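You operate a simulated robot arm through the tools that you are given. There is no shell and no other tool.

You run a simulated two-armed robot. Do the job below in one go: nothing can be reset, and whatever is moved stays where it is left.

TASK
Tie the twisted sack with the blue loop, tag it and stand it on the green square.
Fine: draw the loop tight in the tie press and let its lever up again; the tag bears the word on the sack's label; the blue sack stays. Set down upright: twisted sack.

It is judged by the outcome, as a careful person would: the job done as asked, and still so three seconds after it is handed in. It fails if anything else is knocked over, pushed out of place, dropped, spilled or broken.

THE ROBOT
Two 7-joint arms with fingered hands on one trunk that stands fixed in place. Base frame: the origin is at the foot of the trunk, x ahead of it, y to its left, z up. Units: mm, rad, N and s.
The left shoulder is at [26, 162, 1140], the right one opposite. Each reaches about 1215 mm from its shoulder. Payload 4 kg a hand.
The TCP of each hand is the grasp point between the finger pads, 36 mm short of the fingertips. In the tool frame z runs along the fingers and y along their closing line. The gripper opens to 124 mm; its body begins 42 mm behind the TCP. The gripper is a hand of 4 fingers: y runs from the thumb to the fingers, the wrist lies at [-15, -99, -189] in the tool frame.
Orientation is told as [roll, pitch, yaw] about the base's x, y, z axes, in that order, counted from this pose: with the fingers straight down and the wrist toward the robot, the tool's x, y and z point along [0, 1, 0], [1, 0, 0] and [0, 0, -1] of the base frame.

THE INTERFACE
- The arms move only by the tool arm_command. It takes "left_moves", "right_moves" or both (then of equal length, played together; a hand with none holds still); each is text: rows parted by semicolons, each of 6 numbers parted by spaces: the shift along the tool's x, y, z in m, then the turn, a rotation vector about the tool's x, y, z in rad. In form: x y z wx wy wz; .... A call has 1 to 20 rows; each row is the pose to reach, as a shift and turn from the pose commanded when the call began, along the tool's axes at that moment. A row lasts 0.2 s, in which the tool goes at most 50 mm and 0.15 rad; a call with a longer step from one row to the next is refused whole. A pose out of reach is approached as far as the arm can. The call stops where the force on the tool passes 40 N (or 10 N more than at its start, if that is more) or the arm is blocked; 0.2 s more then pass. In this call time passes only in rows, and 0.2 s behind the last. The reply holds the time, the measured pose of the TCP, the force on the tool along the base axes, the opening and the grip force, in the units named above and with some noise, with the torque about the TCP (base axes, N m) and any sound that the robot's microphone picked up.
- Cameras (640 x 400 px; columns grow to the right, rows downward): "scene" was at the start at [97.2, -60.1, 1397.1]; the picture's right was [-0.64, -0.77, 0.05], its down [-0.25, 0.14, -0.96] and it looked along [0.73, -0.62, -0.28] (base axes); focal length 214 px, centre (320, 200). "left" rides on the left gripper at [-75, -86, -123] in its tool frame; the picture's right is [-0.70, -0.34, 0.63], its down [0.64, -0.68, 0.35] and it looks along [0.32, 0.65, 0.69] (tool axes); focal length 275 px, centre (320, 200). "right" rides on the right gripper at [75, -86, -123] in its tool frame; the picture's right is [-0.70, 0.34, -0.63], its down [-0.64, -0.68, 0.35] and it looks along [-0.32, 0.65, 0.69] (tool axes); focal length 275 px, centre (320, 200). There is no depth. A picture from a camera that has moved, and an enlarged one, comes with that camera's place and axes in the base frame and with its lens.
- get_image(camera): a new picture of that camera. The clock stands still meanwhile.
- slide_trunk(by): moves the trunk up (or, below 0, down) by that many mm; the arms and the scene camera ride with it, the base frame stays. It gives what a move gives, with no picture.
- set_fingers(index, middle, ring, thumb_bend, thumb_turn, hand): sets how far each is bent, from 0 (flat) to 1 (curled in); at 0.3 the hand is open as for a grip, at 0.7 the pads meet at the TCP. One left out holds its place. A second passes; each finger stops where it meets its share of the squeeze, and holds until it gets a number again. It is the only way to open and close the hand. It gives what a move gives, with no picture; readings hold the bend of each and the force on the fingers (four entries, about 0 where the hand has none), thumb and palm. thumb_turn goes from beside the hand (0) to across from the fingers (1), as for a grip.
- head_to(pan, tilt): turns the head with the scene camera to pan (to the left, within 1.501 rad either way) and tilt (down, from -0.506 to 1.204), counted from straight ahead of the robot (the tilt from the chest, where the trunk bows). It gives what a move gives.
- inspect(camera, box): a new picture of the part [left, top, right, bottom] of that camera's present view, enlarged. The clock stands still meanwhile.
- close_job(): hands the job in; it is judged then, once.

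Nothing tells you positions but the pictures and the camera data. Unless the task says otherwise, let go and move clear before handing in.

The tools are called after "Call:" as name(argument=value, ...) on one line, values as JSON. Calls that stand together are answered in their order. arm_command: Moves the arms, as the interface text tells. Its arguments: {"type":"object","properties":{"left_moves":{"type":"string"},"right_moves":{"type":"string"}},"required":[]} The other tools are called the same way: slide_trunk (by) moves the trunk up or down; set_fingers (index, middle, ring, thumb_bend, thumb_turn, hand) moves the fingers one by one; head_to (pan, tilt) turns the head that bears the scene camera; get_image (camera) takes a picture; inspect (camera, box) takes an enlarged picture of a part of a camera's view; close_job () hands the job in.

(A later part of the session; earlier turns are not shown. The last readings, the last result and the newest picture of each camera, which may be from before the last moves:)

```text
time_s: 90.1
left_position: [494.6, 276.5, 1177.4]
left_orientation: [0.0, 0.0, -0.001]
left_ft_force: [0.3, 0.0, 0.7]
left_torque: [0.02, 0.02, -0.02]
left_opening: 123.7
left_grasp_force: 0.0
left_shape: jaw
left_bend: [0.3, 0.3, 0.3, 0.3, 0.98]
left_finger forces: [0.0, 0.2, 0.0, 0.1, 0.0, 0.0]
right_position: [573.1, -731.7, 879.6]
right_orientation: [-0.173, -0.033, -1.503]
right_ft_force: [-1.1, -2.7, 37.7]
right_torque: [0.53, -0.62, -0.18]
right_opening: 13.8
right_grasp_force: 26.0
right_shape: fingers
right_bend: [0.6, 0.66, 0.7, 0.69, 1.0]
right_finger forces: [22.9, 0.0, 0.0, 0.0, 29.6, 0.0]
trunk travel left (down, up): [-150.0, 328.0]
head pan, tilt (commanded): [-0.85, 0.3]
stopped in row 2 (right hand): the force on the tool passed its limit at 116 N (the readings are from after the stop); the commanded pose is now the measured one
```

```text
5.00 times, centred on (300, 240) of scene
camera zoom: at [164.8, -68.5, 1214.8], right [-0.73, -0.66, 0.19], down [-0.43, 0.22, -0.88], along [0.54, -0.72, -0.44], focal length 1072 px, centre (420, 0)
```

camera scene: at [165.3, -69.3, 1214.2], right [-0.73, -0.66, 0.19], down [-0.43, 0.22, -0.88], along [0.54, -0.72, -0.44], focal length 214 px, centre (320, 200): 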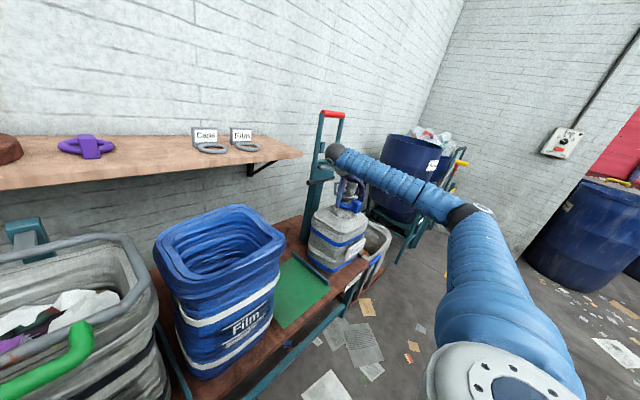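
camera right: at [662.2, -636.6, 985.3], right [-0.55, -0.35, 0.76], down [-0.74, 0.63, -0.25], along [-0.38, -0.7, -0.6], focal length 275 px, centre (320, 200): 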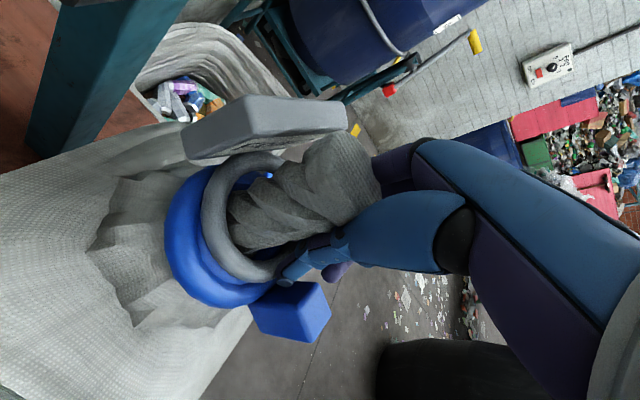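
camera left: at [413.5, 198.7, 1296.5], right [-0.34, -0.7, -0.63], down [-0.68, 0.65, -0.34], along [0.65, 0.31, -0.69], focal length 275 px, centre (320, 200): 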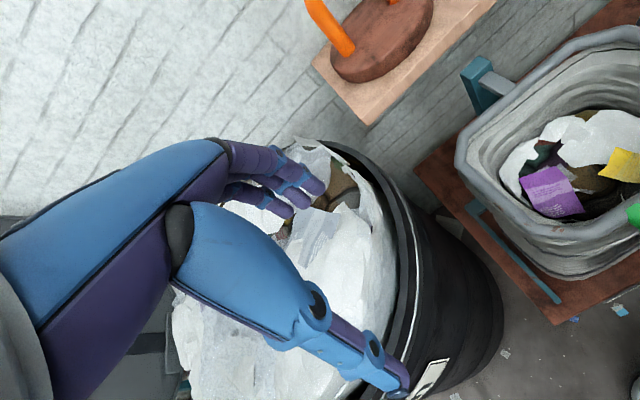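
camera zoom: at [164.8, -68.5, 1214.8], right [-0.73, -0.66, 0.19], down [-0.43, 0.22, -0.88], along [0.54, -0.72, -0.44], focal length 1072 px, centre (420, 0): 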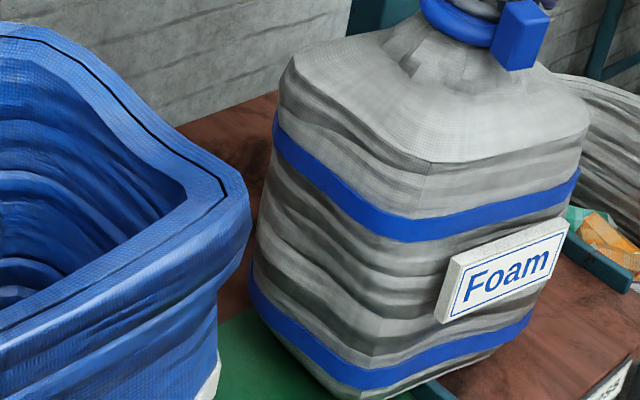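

The neck has squeezed out of the pinch; the hand now sits in front of it, and the sack stands upright by itself astride the divider. I open the fingers to let go without disturbing it.

Call:
set_fingers(hand="right", index=0.5, middle=0.5, ring=0.5, thumb_bend=0.5)

Call:
inspect(camera="scene", box=[280, 150, 380, 290])

Call:
get_image(camera="right")

```text
time_s: 91.1
left_position: [495.2, 274.8, 1175.9]
left_orientation: [-0.001, 0.0, 0.0]
left_ft_force: [0.0, 1.0, 0.1]
left_torque: [-0.01, 0.03, 0.03]
left_opening: 123.5
left_grasp_force: 0.0
left_shape: jaw
left_bend: [0.3, 0.3, 0.3, 0.3, 0.98]
left_finger forces: [0.0, 0.0, 0.0, 0.0, 0.0, 0.0]
right_position: [573.2, -731.7, 875.5]
right_orientation: [-0.179, -0.034, -1.501]
right_ft_force: [8.0, -4.9, 39.6]
right_torque: [-0.34, -2.02, -0.21]
right_opening: 48.5
right_grasp_force: 28.9
right_shape: fingers
right_bend: [0.52, 0.5, 0.5, 0.5, 0.98]
right_finger forces: [57.9, 0.1, 0.1, 0.0, 0.1, 0.0]
trunk travel left (down, up): [-150.0, 328.0]
head pan, tilt (commanded): [-0.85, 0.3]
```

```text
2.86 times, centred on (330, 220) of scene
camera zoom: at [164.7, -68.1, 1214.3], right [-0.73, -0.66, 0.19], down [-0.43, 0.22, -0.88], along [0.54, -0.72, -0.44], focal length 613 px, centre (291, 143)
```

zoom: 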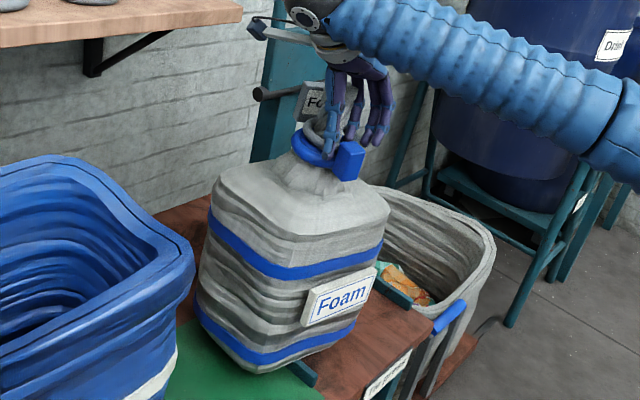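

```text
taken
camera right: at [662.3, -635.8, 981.9], right [-0.55, -0.35, 0.76], down [-0.74, 0.62, -0.25], along [-0.39, -0.7, -0.6], focal length 275 px, centre (320, 200)
```

right: 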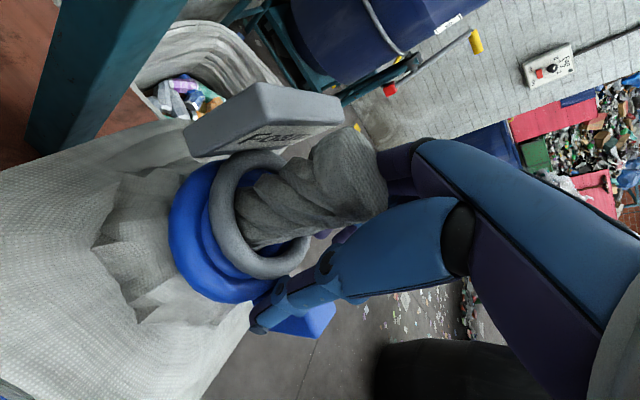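

The index fingertip is pressing down on the ring, so I relieve that by moving straight up in small steps.

Call:
arm_command(right_moves="-0.0009 0.0002 -0.0049 0 0 0; -0.0018 0.0004 -0.0098 0 0 0; -0.0027 0.0006 -0.0147 0 0 0; -0.0036 0.0008 -0.0196 0 0 0")

Call:
get_image(camera="right")

Call:
inspect(camera="scene", box=[290, 150, 370, 210])

```text
time_s: 92.1
left_position: [494.6, 273.8, 1176.3]
left_orientation: [0.0, 0.003, 0.0]
left_ft_force: [-0.1, -0.6, 1.5]
left_torque: [-0.03, -0.01, -0.02]
left_opening: 123.6
left_grasp_force: 0.0
left_shape: jaw
left_bend: [0.3, 0.3, 0.3, 0.3, 0.98]
left_finger forces: [0.0, 0.0, 0.1, 0.1, 0.0, 0.1]
right_position: [574.4, -734.3, 892.1]
right_orientation: [-0.182, -0.03, -1.501]
right_ft_force: [0.3, -0.2, 0.5]
right_torque: [0.02, 0.0, -0.04]
right_opening: 62.1
right_grasp_force: 0.6
right_shape: fingers
right_bend: [0.5, 0.5, 0.5, 0.5, 0.98]
right_finger forces: [0.8, 0.0, 0.0, 0.0, 0.0, 0.0]
trunk travel left (down, up): [-150.0, 328.0]
head pan, tilt (commanded): [-0.85, 0.3]
```

```text
taken
camera right: at [663.5, -638.3, 997.5], right [-0.55, -0.35, 0.76], down [-0.74, 0.63, -0.24], along [-0.39, -0.7, -0.6], focal length 275 px, centre (320, 200)
```

right: 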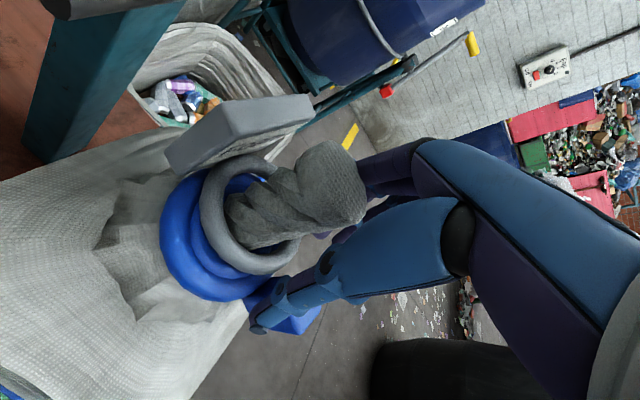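

```text
6.67 times, centred on (330, 180) of scene
camera zoom: at [166.3, -70.2, 1213.6], right [-0.73, -0.66, 0.19], down [-0.43, 0.22, -0.87], along [0.53, -0.72, -0.45], focal length 1430 px, centre (253, 333)
```

zoom: 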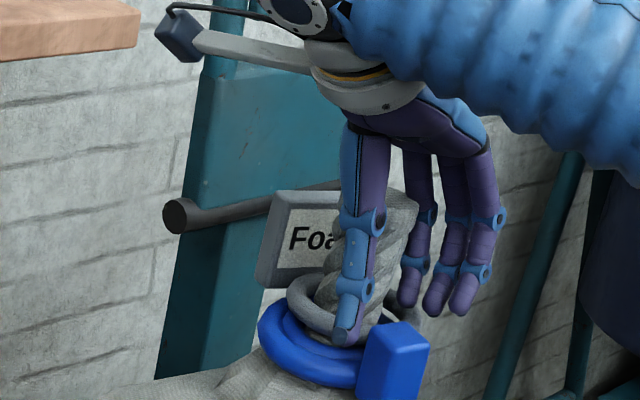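

Call:
set_fingers(hand="right", index=0.3, middle=0.3, ring=0.3, thumb_bend=0.3)

Call:
arm_command(right_moves="-0.0027 0.0006 -0.0147 0 0 0; -0.0054 0.0012 -0.0294 0 0 0; -0.009 0.0019 -0.049 0 0 0")

Call:
get_image(camera="right")

Call:
inspect(camera="scene", box=[280, 130, 380, 290])

```text
time_s: 93.1
left_position: [494.3, 274.0, 1175.5]
left_orientation: [0.001, 0.001, 0.002]
left_ft_force: [0.7, -0.4, 0.1]
left_torque: [0.0, -0.02, 0.0]
left_opening: 123.8
left_grasp_force: 0.0
left_shape: jaw
left_bend: [0.3, 0.3, 0.3, 0.3, 0.98]
left_finger forces: [0.1, 0.1, 0.1, 0.1, 0.1, 0.0]
right_position: [573.5, -735.0, 891.9]
right_orientation: [-0.182, -0.029, -1.501]
right_ft_force: [-1.3, -1.6, 1.1]
right_torque: [-0.02, 0.0, -0.06]
right_opening: 123.6
right_grasp_force: 0.5
right_shape: fingers
right_bend: [0.3, 0.3, 0.3, 0.3, 0.98]
right_finger forces: [1.0, 0.0, 0.0, 0.0, 0.0, 0.0]
trunk travel left (down, up): [-150.0, 328.0]
head pan, tilt (commanded): [-0.85, 0.3]
```

```text
time_s: 93.9
left_position: [495.3, 274.6, 1175.7]
left_orientation: [0.001, 0.001, 0.0]
left_ft_force: [-0.6, 1.0, 0.1]
left_torque: [-0.04, -0.02, -0.02]
left_opening: 123.5
left_grasp_force: 0.1
left_shape: jaw
left_bend: [0.3, 0.3, 0.3, 0.3, 0.98]
left_finger forces: [0.0, 0.1, 0.0, 0.1, 0.1, 0.0]
right_position: [574.9, -734.5, 942.8]
right_orientation: [-0.181, -0.03, -1.501]
right_ft_force: [-0.4, -0.2, 0.0]
right_torque: [-0.03, 0.0, 0.0]
right_opening: 123.3
right_grasp_force: 0.0
right_shape: fingers
right_bend: [0.3, 0.3, 0.3, 0.3, 0.98]
right_finger forces: [0.0, 0.0, 0.0, 0.0, 0.0, 0.1]
trunk travel left (down, up): [-150.0, 328.0]
head pan, tilt (commanded): [-0.85, 0.3]
```

```text
taken
camera right: at [664.6, -637.8, 1048.9], right [-0.55, -0.35, 0.76], down [-0.74, 0.62, -0.24], along [-0.39, -0.7, -0.6], focal length 275 px, centre (320, 200)
```

right: 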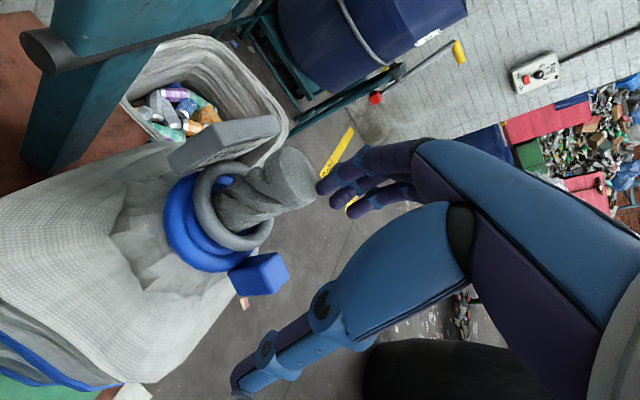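

```text
2.50 times, centred on (330, 210) of scene
camera zoom: at [166.0, -69.6, 1213.9], right [-0.73, -0.66, 0.19], down [-0.43, 0.22, -0.87], along [0.54, -0.72, -0.45], focal length 536 px, centre (295, 175)
```

zoom: 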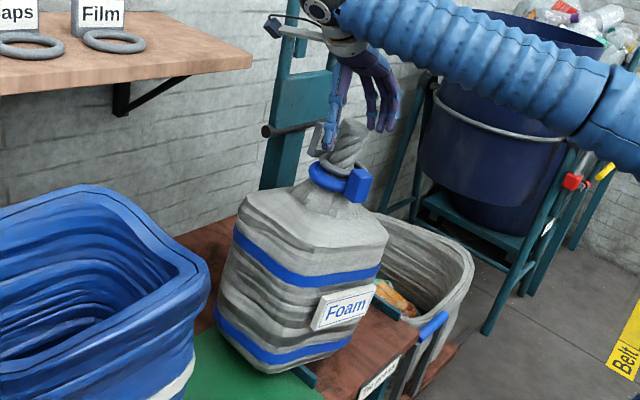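

The sack stands freely, upright on and beside the divider. I raise the hand well clear, then tilt it so the fingers point forward and down (25°), which gives the wrist more range for the carry.

Call:
arm_command(right_moves="-0.0054 0.0012 -0.0294 0 0 0; -0.0108 0.0023 -0.0588 0 0 0; -0.0162 0.0035 -0.0882 0 0 0; -0.0162 0.0035 -0.0882 0.0102 0.1242 -0.0198; -0.0162 0.0035 -0.0882 0.0204 0.2484 -0.0396")

Call:
get_image(camera="right")

```text
time_s: 95.1
left_position: [496.6, 274.2, 1175.8]
left_orientation: [0.002, 0.001, 0.0]
left_ft_force: [0.1, -0.2, 0.2]
left_torque: [0.01, 0.03, -0.01]
left_opening: 123.6
left_grasp_force: 0.0
left_shape: jaw
left_bend: [0.3, 0.3, 0.3, 0.3, 0.98]
left_finger forces: [0.1, 0.0, 0.0, 0.1, 0.1, 0.0]
right_position: [574.4, -736.7, 1032.4]
right_orientation: [0.067, -0.006, -1.461]
right_ft_force: [-0.7, -0.1, -0.2]
right_torque: [-0.02, -0.03, 0.01]
right_opening: 123.4
right_grasp_force: 0.2
right_shape: fingers
right_bend: [0.3, 0.3, 0.3, 0.3, 0.98]
right_finger forces: [0.0, 0.1, 0.1, 0.0, 0.1, 0.0]
right hand out of reach, approached as far as the arm can: row 1, 2, 3, 4
trunk travel left (down, up): [-150.0, 328.0]
head pan, tilt (commanded): [-0.85, 0.3]
```

```text
taken
camera right: at [630.5, -641.6, 1160.9], right [-0.7, -0.41, 0.59], down [-0.69, 0.61, -0.39], along [-0.2, -0.68, -0.71], focal length 275 px, centre (320, 200)
```

right: 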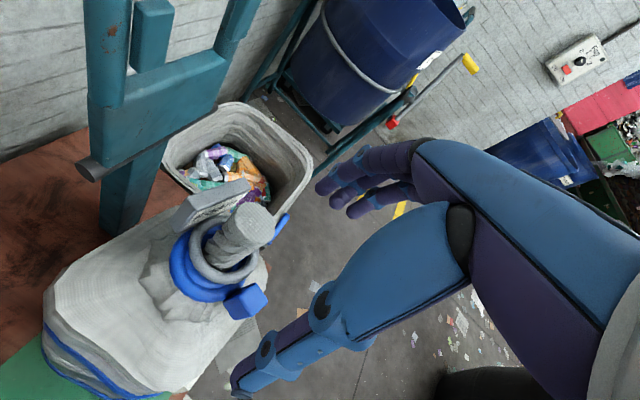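

It ended cleanly after the tilt. I continue rotating to the full 25°.

Call:
arm_command(right_moves="0 0 0 0.0102 0.1242 -0.0198; 0 0 0 0.0204 0.2484 -0.0396; 0 0 0 0.0305 0.3727 -0.0593; 0 0 0 0.0305 0.3727 -0.0593")

Call:
get_image(camera="right")

Call:
get_image(camera="scene")

```text
time_s: 96.1
left_position: [496.4, 274.3, 1176.2]
left_orientation: [-0.001, 0.002, 0.0]
left_ft_force: [0.2, 0.0, -0.2]
left_torque: [0.05, 0.03, 0.03]
left_opening: 123.8
left_grasp_force: 0.1
left_shape: jaw
left_bend: [0.3, 0.3, 0.3, 0.3, 0.98]
left_finger forces: [0.1, 0.0, 0.1, 0.0, 0.0, 0.1]
right_position: [574.4, -735.4, 1032.7]
right_orientation: [0.441, 0.007, -1.398]
right_ft_force: [1.0, 0.1, 0.5]
right_torque: [0.0, 0.03, 0.01]
right_opening: 123.5
right_grasp_force: 0.1
right_shape: fingers
right_bend: [0.3, 0.3, 0.3, 0.3, 0.98]
right_finger forces: [0.0, 0.1, 0.0, 0.1, 0.0, 0.1]
trunk travel left (down, up): [-150.0, 328.0]
head pan, tilt (commanded): [-0.85, 0.3]
```

```text
taken
camera right: at [574.8, -648.6, 1176.7], right [-0.83, -0.49, 0.28], down [-0.55, 0.6, -0.58], along [0.12, -0.63, -0.77], focal length 275 px, centre (320, 200)
```

right: 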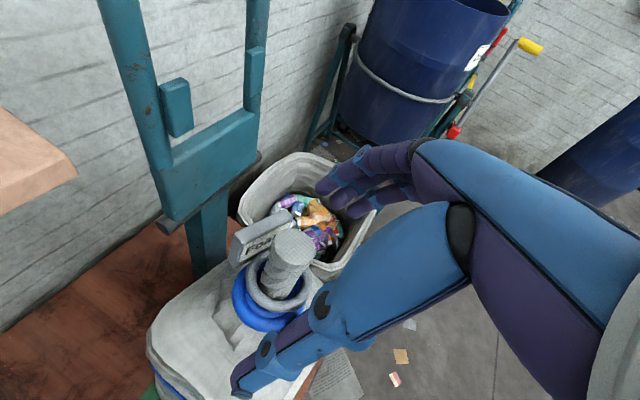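

```text
taken
camera scene: at [166.5, -69.9, 1213.6], right [-0.73, -0.66, 0.19], down [-0.43, 0.22, -0.87], along [0.53, -0.72, -0.45], focal length 214 px, centre (320, 200)
```

scene: 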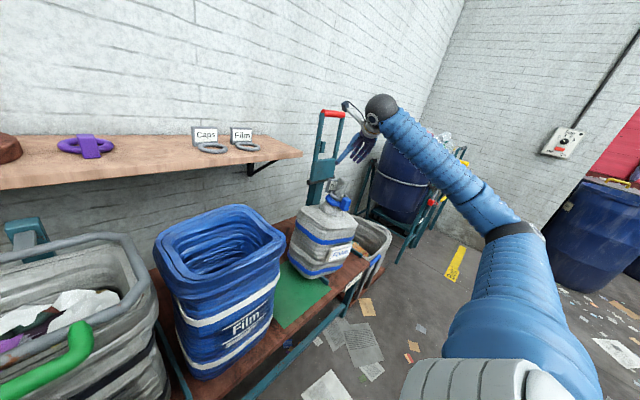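

The hand is now in a comfortable pose. I zoom in on the sack to measure its neck position and lean.

Call:
inspect(camera="scene", box=[310, 165, 370, 215])

Call:
inspect(camera="scene", box=[265, 180, 385, 310])

Call:
inspect(camera="right", box=[140, 180, 340, 400])

```text
8.00 times, centred on (340, 190) of scene
camera zoom: at [166.5, -69.9, 1213.6], right [-0.73, -0.66, 0.19], down [-0.43, 0.22, -0.87], along [0.53, -0.72, -0.45], focal length 1716 px, centre (160, 280)
```

zoom: 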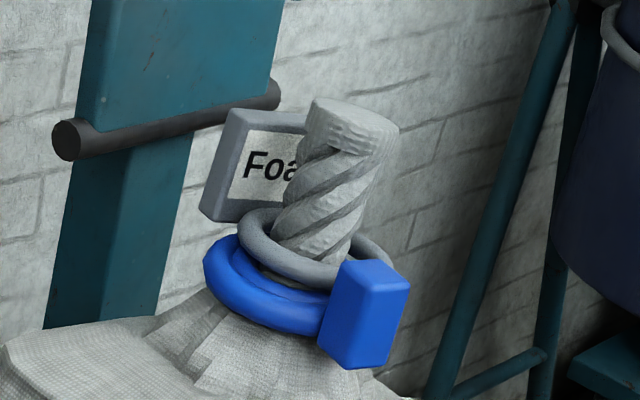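

```text
3.08 times, centred on (325, 245) of scene
camera zoom: at [166.5, -69.9, 1213.6], right [-0.73, -0.66, 0.19], down [-0.43, 0.22, -0.87], along [0.53, -0.72, -0.45], focal length 660 px, centre (305, 62)
```

zoom: 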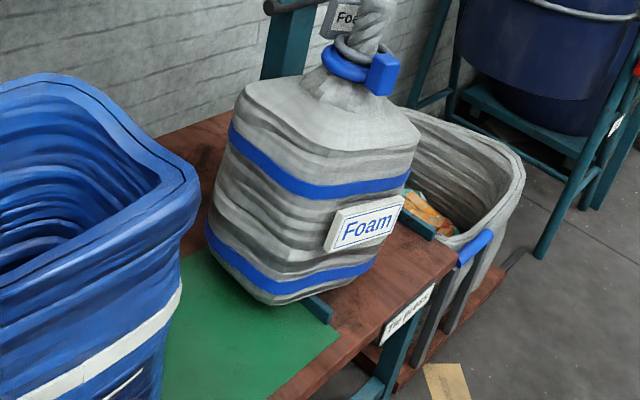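

```text
1.82 times, centred on (240, 290) of right
camera zoom: at [574.8, -648.6, 1176.7], right [-0.83, -0.49, 0.28], down [-0.55, 0.6, -0.58], along [0.12, -0.63, -0.77], focal length 500 px, centre (466, 36)
```

zoom: 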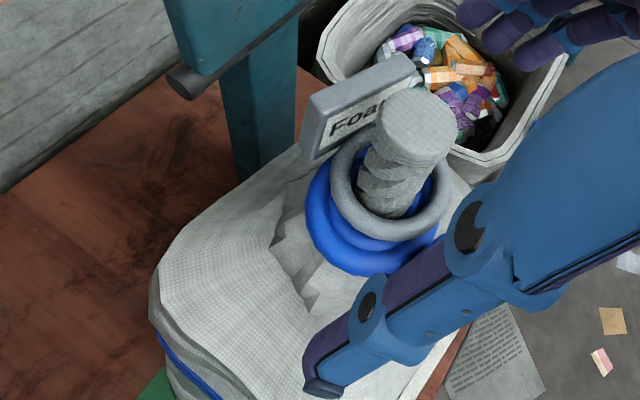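

The sack leans about 6° on the divider, with its neck top at about [607, -794, 906]. Before gripping it again, I dry-run the carry path with the empty hand to make sure this pose has no joint limits there.

Call:
arm_command(right_moves="0.0013 -0.0346 0.0015 0 0 0; 0.0026 -0.0692 0.003 0 0 0; 0.0039 -0.1038 0.0045 0 0 0; 0.0052 -0.1384 0.006 0 0 0; 0.0065 -0.173 0.0075 0 0 0; 0.0065 -0.173 0.0075 0 0 0")

```text
time_s: 97.5
left_position: [494.9, 273.6, 1176.7]
left_orientation: [0.002, 0.002, 0.001]
left_ft_force: [-0.3, 0.3, 0.1]
left_torque: [-0.01, 0.02, 0.02]
left_opening: 123.7
left_grasp_force: 0.1
left_shape: jaw
left_bend: [0.3, 0.3, 0.3, 0.3, 0.98]
left_finger forces: [0.0, 0.0, 0.0, 0.0, 0.0, 0.0]
right_position: [554.4, -560.3, 1027.6]
right_orientation: [0.439, 0.008, -1.4]
right_ft_force: [0.0, -0.3, -0.5]
right_torque: [-0.04, 0.03, 0.0]
right_opening: 123.4
right_grasp_force: 0.2
right_shape: fingers
right_bend: [0.3, 0.3, 0.3, 0.3, 0.98]
right_finger forces: [0.0, 0.0, 0.0, 0.1, 0.0, 0.1]
trunk travel left (down, up): [-150.0, 328.0]
head pan, tilt (commanded): [-0.85, 0.3]
```

No limit there. I also test the lowered set-down height at that spot.

Call:
arm_command(right_moves="-0.0078 0.0011 0.0315 0 0 0; -0.0155 0.0023 0.0629 0 0 0; -0.0233 0.0034 0.0944 0 0 0; -0.031 0.0045 0.1258 0 0 0; -0.031 0.0045 0.1258 0 0 0")

Call:
get_image(camera="right")

Call:
get_image(camera="scene")

```text
time_s: 98.7
left_position: [495.3, 273.0, 1176.6]
left_orientation: [-0.001, 0.003, 0.0]
left_ft_force: [0.0, -0.5, -0.4]
left_torque: [-0.02, -0.02, -0.01]
left_opening: 123.6
left_grasp_force: 0.1
left_shape: jaw
left_bend: [0.3, 0.3, 0.3, 0.3, 0.98]
left_finger forces: [0.1, 0.0, 0.0, 0.1, 0.0, 0.0]
right_position: [578.8, -560.5, 902.5]
right_orientation: [0.439, 0.007, -1.398]
right_ft_force: [0.6, -0.2, 0.2]
right_torque: [-0.04, -0.03, -0.03]
right_opening: 123.4
right_grasp_force: 0.1
right_shape: fingers
right_bend: [0.3, 0.3, 0.3, 0.3, 0.98]
right_finger forces: [0.0, 0.0, 0.1, 0.0, 0.0, 0.0]
trunk travel left (down, up): [-150.0, 328.0]
head pan, tilt (commanded): [-0.85, 0.3]
```

```text
taken
camera right: at [580.6, -474.0, 1047.6], right [-0.83, -0.49, 0.28], down [-0.55, 0.6, -0.58], along [0.12, -0.63, -0.77], focal length 275 px, centre (320, 200)
```

right: 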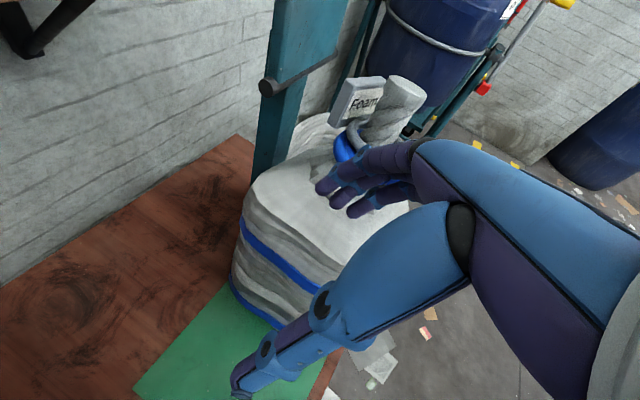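

```text
taken
camera scene: at [166.1, -70.1, 1213.8], right [-0.73, -0.66, 0.19], down [-0.43, 0.22, -0.87], along [0.54, -0.72, -0.45], focal length 214 px, centre (320, 200)
```

scene: 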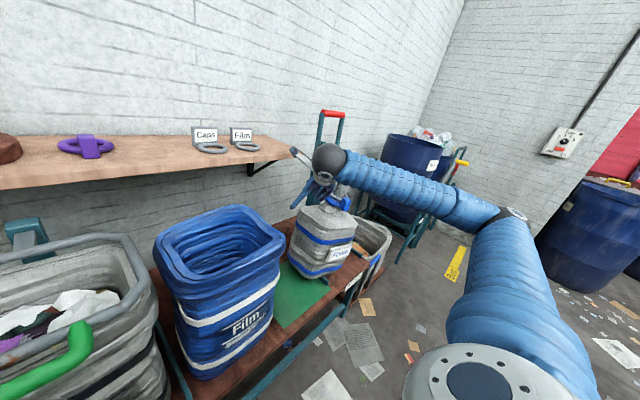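

The target spot is fully reachable. I go back up and over to hover above the neck.

Call:
arm_command(right_moves="0.0142 0 -0.0301 0 0 0; 0.0285 0 -0.0603 0 0 0; 0.0427 0 -0.0904 0 0 0; 0.0397 0.0386 -0.0914 0 0 0; 0.0366 0.0772 -0.0924 0 0 0; 0.0336 0.1159 -0.0934 0 0 0; 0.0306 0.1545 -0.0943 0 0 0; 0.0275 0.1931 -0.0953 0 0 0; 0.0245 0.2317 -0.0963 0 0 0; 0.0245 0.2317 -0.0963 0 0 0")

Call:
get_image(camera="right")

Call:
inspect(camera="scene", box=[290, 120, 410, 220])

```text
time_s: 100.9
left_position: [495.6, 275.2, 1175.6]
left_orientation: [0.0, 0.001, 0.001]
left_ft_force: [-0.4, -0.2, -0.1]
left_torque: [-0.01, -0.01, -0.02]
left_opening: 123.6
left_grasp_force: 0.0
left_shape: jaw
left_bend: [0.3, 0.3, 0.3, 0.3, 0.98]
left_finger forces: [0.0, 0.1, 0.1, 0.0, 0.0, 0.1]
right_position: [600.8, -795.4, 999.4]
right_orientation: [0.44, 0.007, -1.4]
right_ft_force: [0.2, 0.8, 0.2]
right_torque: [-0.01, 0.0, 0.02]
right_opening: 123.2
right_grasp_force: 0.0
right_shape: fingers
right_bend: [0.3, 0.3, 0.3, 0.3, 0.98]
right_finger forces: [0.0, 0.1, 0.1, 0.1, 0.0, 0.0]
trunk travel left (down, up): [-150.0, 328.0]
head pan, tilt (commanded): [-0.85, 0.3]
```

```text
taken
camera right: at [600.5, -707.3, 1143.9], right [-0.83, -0.49, 0.28], down [-0.55, 0.6, -0.58], along [0.12, -0.63, -0.77], focal length 275 px, centre (320, 200)
```

right: 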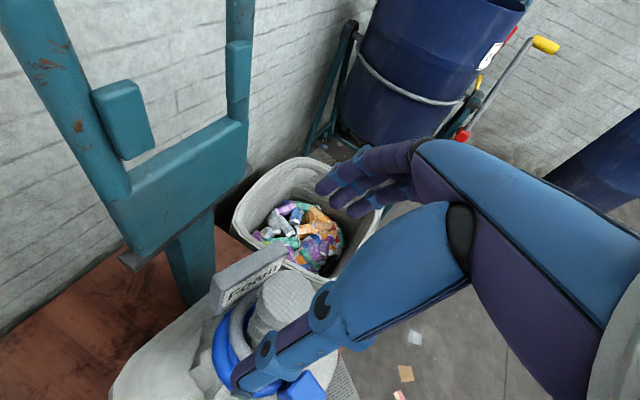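

```text
4.00 times, centred on (350, 170) of scene
camera zoom: at [166.2, -70.0, 1213.7], right [-0.73, -0.66, 0.19], down [-0.43, 0.22, -0.87], along [0.53, -0.72, -0.45], focal length 858 px, centre (200, 320)
```

zoom: 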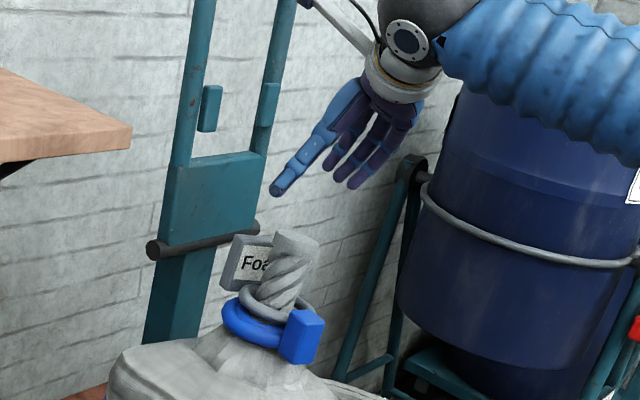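

Call:
inspect(camera="right", box=[190, 230, 370, 400])

Call:
inspect(camera="scene", box=[335, 165, 385, 205])

```text
2.35 times, centred on (280, 315) of right
camera zoom: at [600.5, -707.3, 1143.9], right [-0.83, -0.49, 0.28], down [-0.55, 0.6, -0.58], along [0.12, -0.63, -0.77], focal length 648 px, centre (414, -71)
```

zoom: 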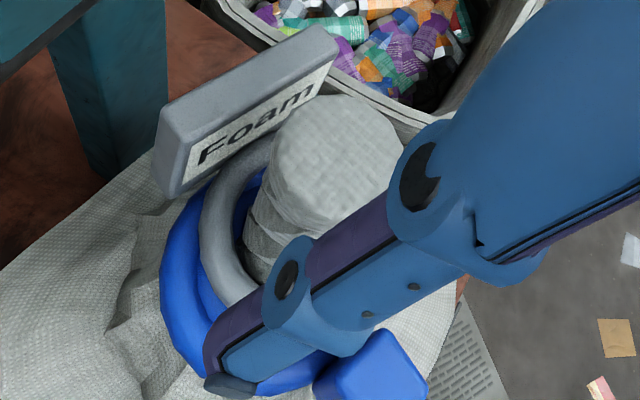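

```text
10.00 times, centred on (360, 185) of scene
camera zoom: at [166.2, -70.0, 1213.7], right [-0.73, -0.66, 0.19], down [-0.43, 0.22, -0.87], along [0.53, -0.72, -0.45], focal length 2145 px, centre (-80, 350)
```

zoom: 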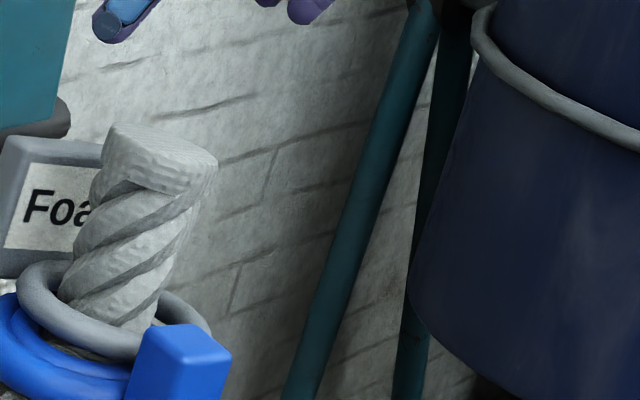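

The tag has settled onto the loop at z≈834, so about 60 mm of neck is free. Its plate would be in the index finger's way, so I straighten the index clear of it and descend to grip with the thumb, middle and ring fingers.

Call:
set_fingers(hand="right", index=0.0, middle=0.36, ring=0.36, thumb_bend=0.36)

Call:
arm_command(right_moves="-0.009 -0.0002 0.0211 0 0 0; -0.0179 -0.0005 0.0422 0 0 0; -0.0269 -0.0007 0.0632 0 0 0; -0.0269 -0.0007 0.0632 0 0 0")

Call:
get_image(camera="right")

Call:
inspect(camera="scene", box=[310, 140, 400, 215])

```text
time_s: 101.9
left_position: [494.9, 273.9, 1176.3]
left_orientation: [0.0, 0.001, 0.0]
left_ft_force: [0.0, 0.2, -0.2]
left_torque: [0.01, -0.02, 0.01]
left_opening: 123.7
left_grasp_force: 0.0
left_shape: jaw
left_bend: [0.3, 0.3, 0.3, 0.3, 0.98]
left_finger forces: [0.0, 0.0, 0.0, 0.0, 0.0, 0.1]
right_position: [600.2, -793.6, 998.9]
right_orientation: [0.439, 0.006, -1.399]
right_ft_force: [0.6, -0.3, 0.0]
right_torque: [0.03, 0.0, 0.03]
right_opening: 167.1
right_grasp_force: 0.0
right_shape: fingers
right_bend: [0.0, 0.36, 0.36, 0.36, 0.98]
right_finger forces: [0.1, 0.0, 0.2, 0.1, 0.0, 0.1]
trunk travel left (down, up): [-150.0, 328.0]
head pan, tilt (commanded): [-0.85, 0.3]
```

```text
time_s: 102.9
left_position: [496.0, 274.7, 1176.1]
left_orientation: [0.0, 0.003, -0.001]
left_ft_force: [0.0, 0.3, -0.6]
left_torque: [-0.01, -0.04, -0.01]
left_opening: 123.8
left_grasp_force: 0.0
left_shape: jaw
left_bend: [0.3, 0.3, 0.3, 0.3, 0.98]
left_finger forces: [0.0, 0.0, 0.0, 0.0, 0.0, 0.0]
right_position: [601.7, -790.7, 929.7]
right_orientation: [0.438, 0.008, -1.398]
right_ft_force: [-0.3, 0.0, -0.1]
right_torque: [0.03, -0.01, -0.01]
right_opening: 167.2
right_grasp_force: 0.1
right_shape: fingers
right_bend: [0.0, 0.36, 0.36, 0.36, 0.98]
right_finger forces: [0.0, 0.0, 0.0, 0.0, 0.0, 0.0]
trunk travel left (down, up): [-150.0, 328.0]
head pan, tilt (commanded): [-0.85, 0.3]
```

```text
taken
camera right: at [602.4, -704.9, 1075.0], right [-0.83, -0.49, 0.28], down [-0.55, 0.6, -0.58], along [0.12, -0.63, -0.77], focal length 275 px, centre (320, 200)
```

right: 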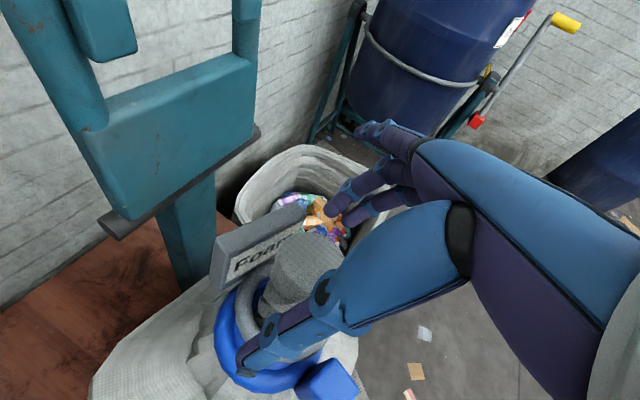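

```text
5.33 times, centred on (355, 178) of scene
camera zoom: at [166.2, -70.1, 1213.7], right [-0.73, -0.66, 0.19], down [-0.43, 0.22, -0.87], along [0.54, -0.72, -0.45], focal length 1144 px, centre (133, 320)
```

zoom: 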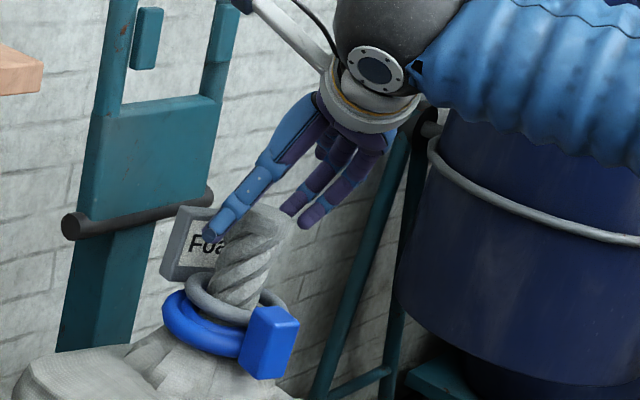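

Call:
arm_command(right_moves="-0.0042 0.0009 0.0105 0 0 0; -0.0084 0.0018 0.021 0 0 0; -0.0126 0.0026 0.0314 0 0 0; -0.0168 0.0035 0.0419 0 0 0; -0.0168 0.0035 0.0419 0 0 0")

Call:
get_image(camera="right")

Call:
inspect(camera="scene", box=[310, 150, 390, 215])

```text
time_s: 104.1
left_position: [496.1, 274.2, 1176.2]
left_orientation: [0.0, 0.0, 0.001]
left_ft_force: [-0.2, -0.2, -0.1]
left_torque: [0.01, 0.02, -0.01]
left_opening: 123.7
left_grasp_force: 0.1
left_shape: jaw
left_bend: [0.3, 0.3, 0.3, 0.3, 0.98]
left_finger forces: [0.1, 0.1, 0.1, 0.1, 0.1, 0.0]
right_position: [605.5, -795.7, 884.3]
right_orientation: [0.439, 0.006, -1.397]
right_ft_force: [-0.2, 0.9, 0.5]
right_torque: [0.01, 0.01, 0.0]
right_opening: 166.9
right_grasp_force: 0.0
right_shape: fingers
right_bend: [0.0, 0.36, 0.36, 0.36, 0.98]
right_finger forces: [0.0, 0.0, 0.0, 0.1, 0.1, 0.0]
trunk travel left (down, up): [-150.0, 328.0]
head pan, tilt (commanded): [-0.85, 0.3]
```

```text
taken
camera right: at [606.0, -709.0, 1029.5], right [-0.83, -0.49, 0.28], down [-0.55, 0.6, -0.58], along [0.12, -0.63, -0.77], focal length 275 px, centre (320, 200)
```

right: 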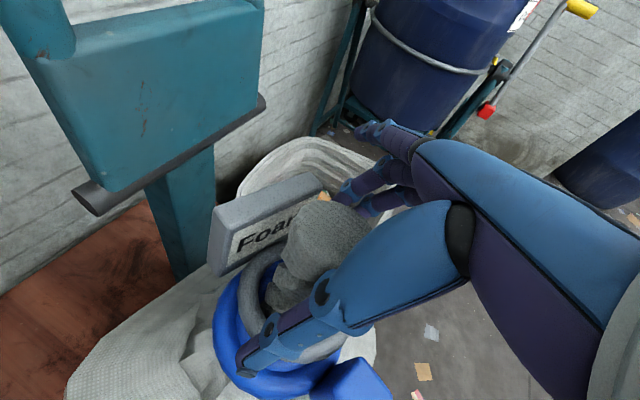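

```text
6.15 times, centred on (350, 182) of scene
camera zoom: at [166.1, -70.1, 1213.8], right [-0.73, -0.66, 0.19], down [-0.43, 0.22, -0.87], along [0.54, -0.72, -0.45], focal length 1320 px, centre (135, 308)
```

zoom: 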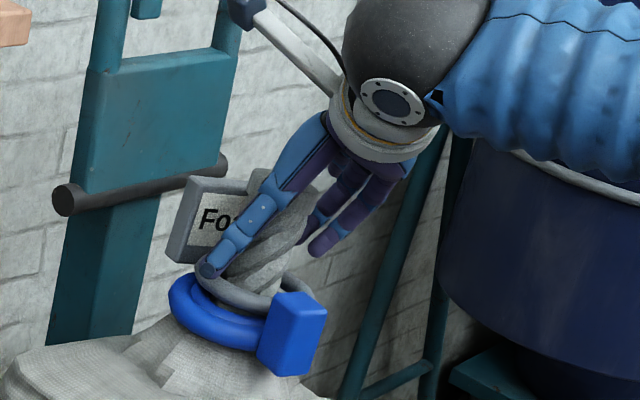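

The neck is between the thumb and the fingers with no contact yet. I close the thumb, middle and ring fingers.

Call:
set_fingers(hand="right", middle=0.58, ring=0.62, thumb_bend=0.56)

Call:
get_image(camera="right")

Call:
inspect(camera="scene", box=[310, 150, 390, 215])

```text
time_s: 105.1
left_position: [495.3, 274.1, 1174.2]
left_orientation: [0.001, 0.001, 0.0]
left_ft_force: [-1.0, 0.6, 0.3]
left_torque: [0.0, 0.01, 0.02]
left_opening: 123.6
left_grasp_force: 0.1
left_shape: jaw
left_bend: [0.3, 0.3, 0.3, 0.3, 0.98]
left_finger forces: [0.1, 0.1, 0.0, 0.0, 0.1, 0.1]
right_position: [606.6, -795.0, 884.4]
right_orientation: [0.437, 0.007, -1.398]
right_ft_force: [0.1, 2.6, 1.1]
right_torque: [0.0, 0.04, 0.0]
right_opening: 141.3
right_grasp_force: 2.8
right_shape: fingers
right_bend: [0.0, 0.56, 0.61, 0.55, 0.97]
right_finger forces: [0.1, 0.7, 1.1, 0.0, 4.1, 0.0]
trunk travel left (down, up): [-150.0, 328.0]
head pan, tilt (commanded): [-0.85, 0.3]
```

```text
taken
camera right: at [606.0, -708.9, 1029.7], right [-0.83, -0.49, 0.28], down [-0.55, 0.6, -0.58], along [0.12, -0.63, -0.77], focal length 275 px, centre (320, 200)
```

right: 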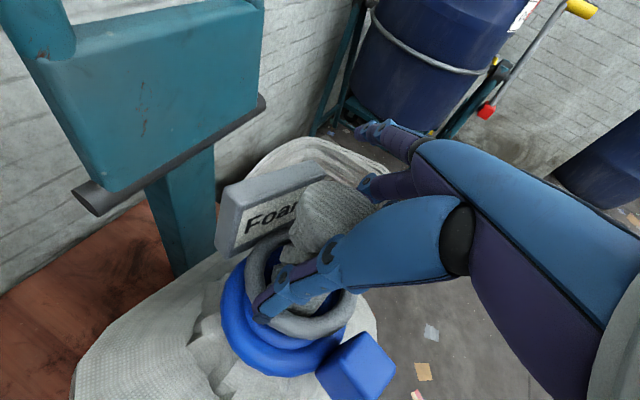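

```text
6.15 times, centred on (350, 182) of scene
camera zoom: at [166.1, -70.0, 1213.7], right [-0.73, -0.66, 0.19], down [-0.43, 0.22, -0.87], along [0.54, -0.72, -0.45], focal length 1320 px, centre (135, 308)
```

zoom: 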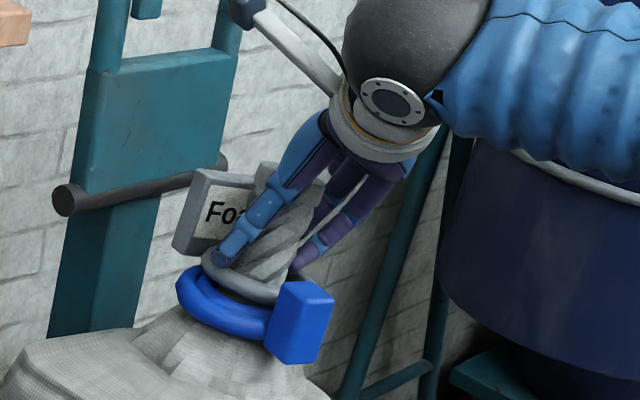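

Call:
set_fingers(hand="right", middle=0.78, ring=0.78, thumb_bend=0.74)

Call:
get_image(camera="right")

Call:
inspect(camera="scene", box=[310, 150, 390, 215])

```text
time_s: 106.1
left_position: [494.4, 273.3, 1176.2]
left_orientation: [-0.003, 0.002, -0.001]
left_ft_force: [0.2, 0.3, -0.2]
left_torque: [-0.03, -0.02, 0.0]
left_opening: 123.6
left_grasp_force: 0.0
left_shape: jaw
left_bend: [0.3, 0.3, 0.3, 0.3, 0.98]
left_finger forces: [0.1, 0.0, 0.0, 0.0, 0.1, 0.0]
right_position: [605.1, -795.8, 885.7]
right_orientation: [0.437, 0.008, -1.398]
right_ft_force: [-1.0, -1.2, 1.4]
right_torque: [-1.14, 0.23, -0.04]
right_opening: 132.6
right_grasp_force: 25.4
right_shape: fingers
right_bend: [0.0, 0.56, 0.61, 0.62, 0.94]
right_finger forces: [0.0, 14.3, 11.3, 0.0, 25.7, 0.1]
trunk travel left (down, up): [-150.0, 328.0]
head pan, tilt (commanded): [-0.85, 0.3]
```

```text
taken
camera right: at [606.1, -709.1, 1029.4], right [-0.83, -0.49, 0.28], down [-0.55, 0.6, -0.58], along [0.12, -0.63, -0.77], focal length 275 px, centre (320, 200)
```

right: 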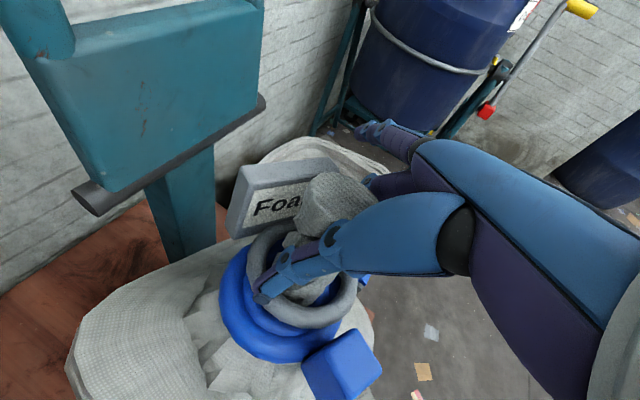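

```text
6.15 times, centred on (350, 182) of scene
camera zoom: at [166.2, -70.2, 1213.7], right [-0.73, -0.66, 0.19], down [-0.43, 0.22, -0.87], along [0.54, -0.72, -0.45], focal length 1320 px, centre (135, 308)
```

zoom: 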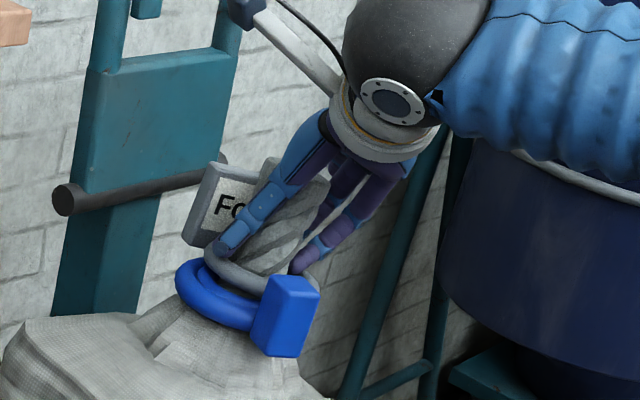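

The grip is firm and centred. I lift slowly, straight up.

Call:
arm_command(right_moves="0.0026 0 -0.0054 0 0 0; 0.0051 0 -0.0109 0 0 0; 0.0085 0 -0.0181 0 0 0; 0.0128 0 -0.0271 0 0 0; 0.0128 0 -0.0271 0 0 0")

Call:
inspect(camera="scene", box=[265, 140, 405, 310])

Call:
get_image(camera="right")

```text
time_s: 107.3
left_position: [496.3, 273.7, 1176.2]
left_orientation: [0.002, 0.002, -0.001]
left_ft_force: [1.0, 0.4, 0.0]
left_torque: [-0.02, 0.02, -0.03]
left_opening: 123.7
left_grasp_force: 0.1
left_shape: jaw
left_bend: [0.3, 0.3, 0.3, 0.3, 0.98]
left_finger forces: [0.0, 0.0, 0.0, 0.0, 0.0, 0.0]
right_position: [605.0, -796.5, 913.1]
right_orientation: [0.44, 0.008, -1.398]
right_ft_force: [-0.4, -0.5, -9.6]
right_torque: [-0.62, 0.21, 0.02]
right_opening: 127.5
right_grasp_force: 24.4
right_shape: fingers
right_bend: [0.0, 0.56, 0.61, 0.64, 0.94]
right_finger forces: [0.1, 14.2, 11.4, 0.0, 23.2, 0.1]
trunk travel left (down, up): [-150.0, 328.0]
head pan, tilt (commanded): [-0.85, 0.3]
```

```text
2.35 times, centred on (335, 225) of scene
camera zoom: at [166.9, -71.0, 1213.5], right [-0.73, -0.66, 0.19], down [-0.43, 0.22, -0.87], along [0.53, -0.72, -0.45], focal length 505 px, centre (285, 141)
```

zoom: 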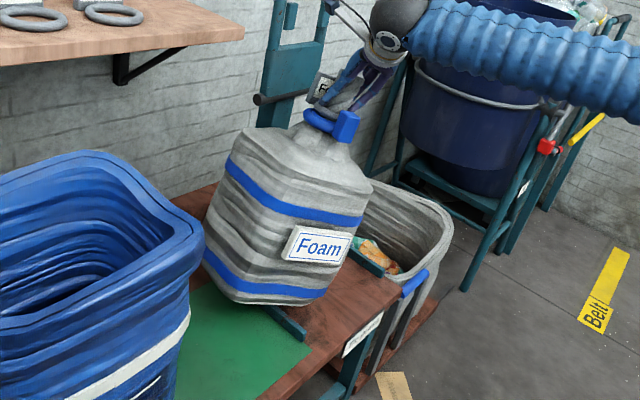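

```text
taken
camera right: at [606.2, -709.5, 1058.4], right [-0.83, -0.49, 0.28], down [-0.55, 0.6, -0.58], along [0.12, -0.63, -0.77], focal length 275 px, centre (320, 200)
```

right: 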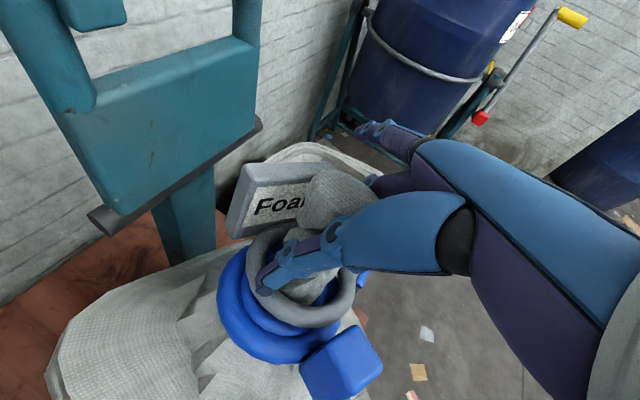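

It holds at about 1 kg, but the sack hangs about 15° off with its bottom toward +y. I lift another 55 mm, then roll the hand by 15° to bring it upright.

Call:
arm_command(right_moves="0.0059 0 -0.0124 0 0 0; 0.0118 0 -0.0249 0 0 0; 0.0176 0 -0.0373 0 0 0; 0.0235 0 -0.0497 0 0 0; 0.0235 0 -0.0497 -0.0386 -0.0075 -0.0182; 0.0235 0 -0.0497 -0.0772 -0.0149 -0.0364; 0.0235 0 -0.0497 -0.1158 -0.0224 -0.0547; 0.0235 0 -0.0497 -0.1544 -0.0298 -0.0729; 0.0235 0 -0.0497 -0.193 -0.0373 -0.0911; 0.0235 0 -0.0497 -0.193 -0.0373 -0.0911")

Call:
inspect(camera="scene", box=[265, 120, 405, 290])

Call:
get_image(camera="right")

```text
time_s: 109.5
left_position: [496.5, 273.1, 1175.8]
left_orientation: [0.003, 0.001, 0.001]
left_ft_force: [-0.4, -0.3, 0.2]
left_torque: [0.01, 0.01, 0.05]
left_opening: 123.7
left_grasp_force: 0.2
left_shape: jaw
left_bend: [0.3, 0.3, 0.3, 0.3, 0.98]
left_finger forces: [0.1, 0.0, 0.0, 0.1, 0.1, 0.0]
right_position: [605.5, -796.4, 969.2]
right_orientation: [0.398, -0.205, -1.392]
right_ft_force: [0.3, 0.5, -9.4]
right_torque: [-0.15, 0.16, -0.01]
right_opening: 126.5
right_grasp_force: 23.3
right_shape: fingers
right_bend: [0.0, 0.57, 0.61, 0.65, 0.94]
right_finger forces: [0.1, 13.9, 9.8, 0.0, 22.9, 0.0]
trunk travel left (down, up): [-150.0, 328.0]
head pan, tilt (commanded): [-0.85, 0.3]
```

```text
2.35 times, centred on (335, 205) of scene
camera zoom: at [166.7, -70.8, 1213.6], right [-0.73, -0.66, 0.19], down [-0.43, 0.22, -0.87], along [0.53, -0.72, -0.45], focal length 505 px, centre (285, 188)
```

zoom: 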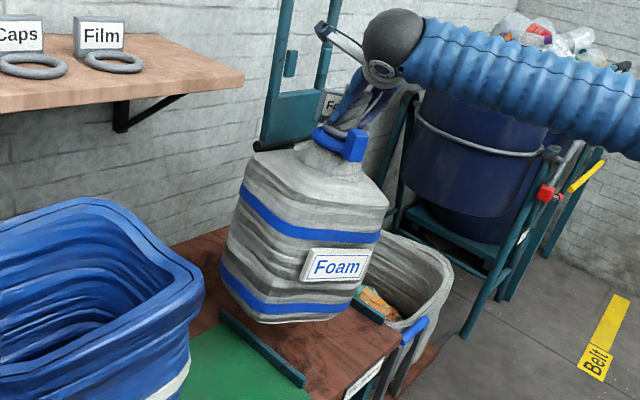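

```text
taken
camera right: at [607.0, -680.5, 1091.7], right [-0.83, -0.42, 0.37], down [-0.55, 0.46, -0.7], along [0.12, -0.78, -0.61], focal length 275 px, centre (320, 200)
```

right: 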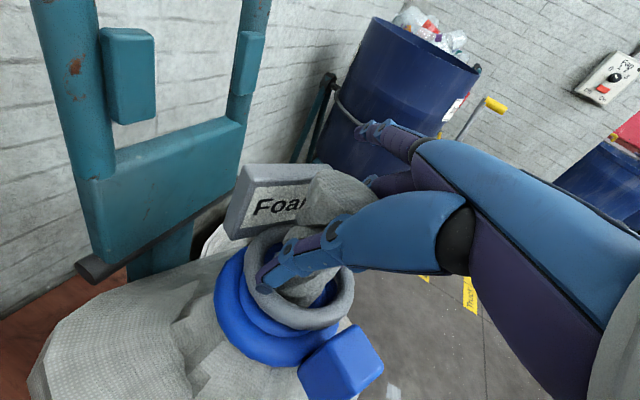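

Much better; about 5° of lean remains. I apply the last correction and begin moving toward the green square in short, checked steps.

Call:
arm_command(right_moves="0.0013 -0.0073 -0.0011 -0.0258 -0.005 -0.0122; 0.0039 -0.022 -0.0033 -0.0517 -0.01 -0.0244; 0.0072 -0.04 -0.006 -0.0775 -0.015 -0.0366; 0.0105 -0.0586 -0.0088 -0.0775 -0.015 -0.0366; 0.0105 -0.0586 -0.0088 -0.0775 -0.015 -0.0366")

Call:
inspect(camera="scene", box=[245, 120, 405, 310])

```text
time_s: 110.7
left_position: [495.8, 273.3, 1175.7]
left_orientation: [0.001, 0.001, 0.001]
left_ft_force: [0.4, 0.4, -0.6]
left_torque: [0.02, -0.01, 0.0]
left_opening: 123.6
left_grasp_force: 0.0
left_shape: jaw
left_bend: [0.3, 0.3, 0.3, 0.3, 0.98]
left_finger forces: [0.0, 0.0, 0.0, 0.1, 0.0, 0.1]
right_position: [602.3, -737.1, 970.0]
right_orientation: [0.384, -0.29, -1.391]
right_ft_force: [-0.5, 0.2, -9.2]
right_torque: [-0.16, 0.21, -0.04]
right_opening: 125.4
right_grasp_force: 25.5
right_shape: fingers
right_bend: [0.0, 0.57, 0.62, 0.65, 0.93]
right_finger forces: [0.0, 15.2, 10.7, 0.1, 24.9, 0.1]
trunk travel left (down, up): [-150.0, 328.0]
head pan, tilt (commanded): [-0.85, 0.3]
```

```text
2.11 times, centred on (325, 215) of scene
camera zoom: at [166.6, -70.7, 1213.6], right [-0.73, -0.66, 0.19], down [-0.43, 0.22, -0.87], along [0.53, -0.72, -0.45], focal length 452 px, centre (310, 168)
```

zoom: 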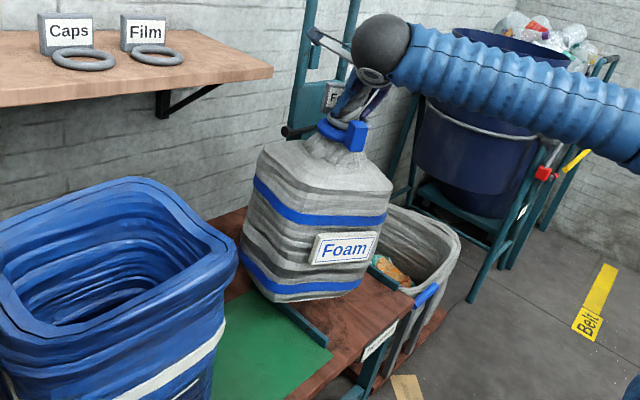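

The arm tracks well. A few degrees of lean remain, so I add a small correction while moving another 85 mm.

Call:
arm_command(right_moves="0.0016 -0.0098 -0.0025 -0.0128 -0.0124 -0.0091; 0.0047 -0.0295 -0.0076 -0.0257 -0.0248 -0.0183; 0.0079 -0.0492 -0.0127 -0.0385 -0.0371 -0.0274; 0.0111 -0.0689 -0.0178 -0.0513 -0.0495 -0.0365; 0.0132 -0.082 -0.0212 -0.0513 -0.0495 -0.0365; 0.0132 -0.082 -0.0212 -0.0513 -0.0495 -0.0365")

Call:
inspect(camera="scene", box=[225, 120, 385, 310])

```text
time_s: 112.1
left_position: [495.8, 273.2, 1175.5]
left_orientation: [0.002, 0.002, 0.001]
left_ft_force: [-0.1, -0.4, 1.2]
left_torque: [-0.03, -0.01, 0.02]
left_opening: 123.8
left_grasp_force: 0.1
left_shape: jaw
left_bend: [0.3, 0.3, 0.3, 0.3, 0.98]
left_finger forces: [0.1, 0.1, 0.0, 0.0, 0.1, 0.0]
right_position: [590.5, -650.2, 969.2]
right_orientation: [0.328, -0.353, -1.372]
right_ft_force: [0.7, 1.1, -9.2]
right_torque: [-0.11, 0.18, -0.01]
right_opening: 124.5
right_grasp_force: 24.0
right_shape: fingers
right_bend: [0.0, 0.57, 0.63, 0.66, 0.93]
right_finger forces: [0.0, 14.6, 9.7, 0.0, 23.7, 0.1]
trunk travel left (down, up): [-150.0, 328.0]
head pan, tilt (commanded): [-0.85, 0.3]
```

```text
2.11 times, centred on (305, 215) of scene
camera zoom: at [166.6, -70.6, 1213.7], right [-0.73, -0.66, 0.19], down [-0.43, 0.22, -0.87], along [0.53, -0.72, -0.45], focal length 452 px, centre (352, 168)
```

zoom: 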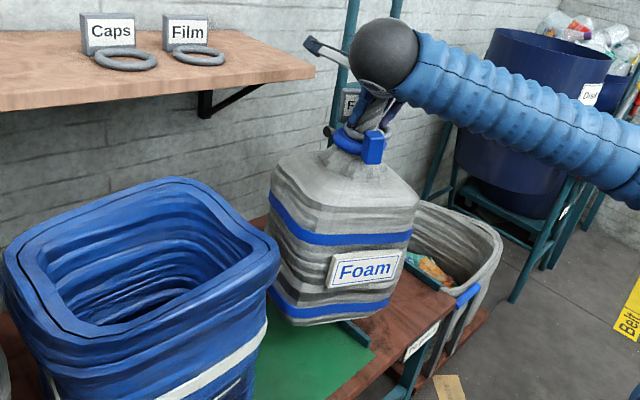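

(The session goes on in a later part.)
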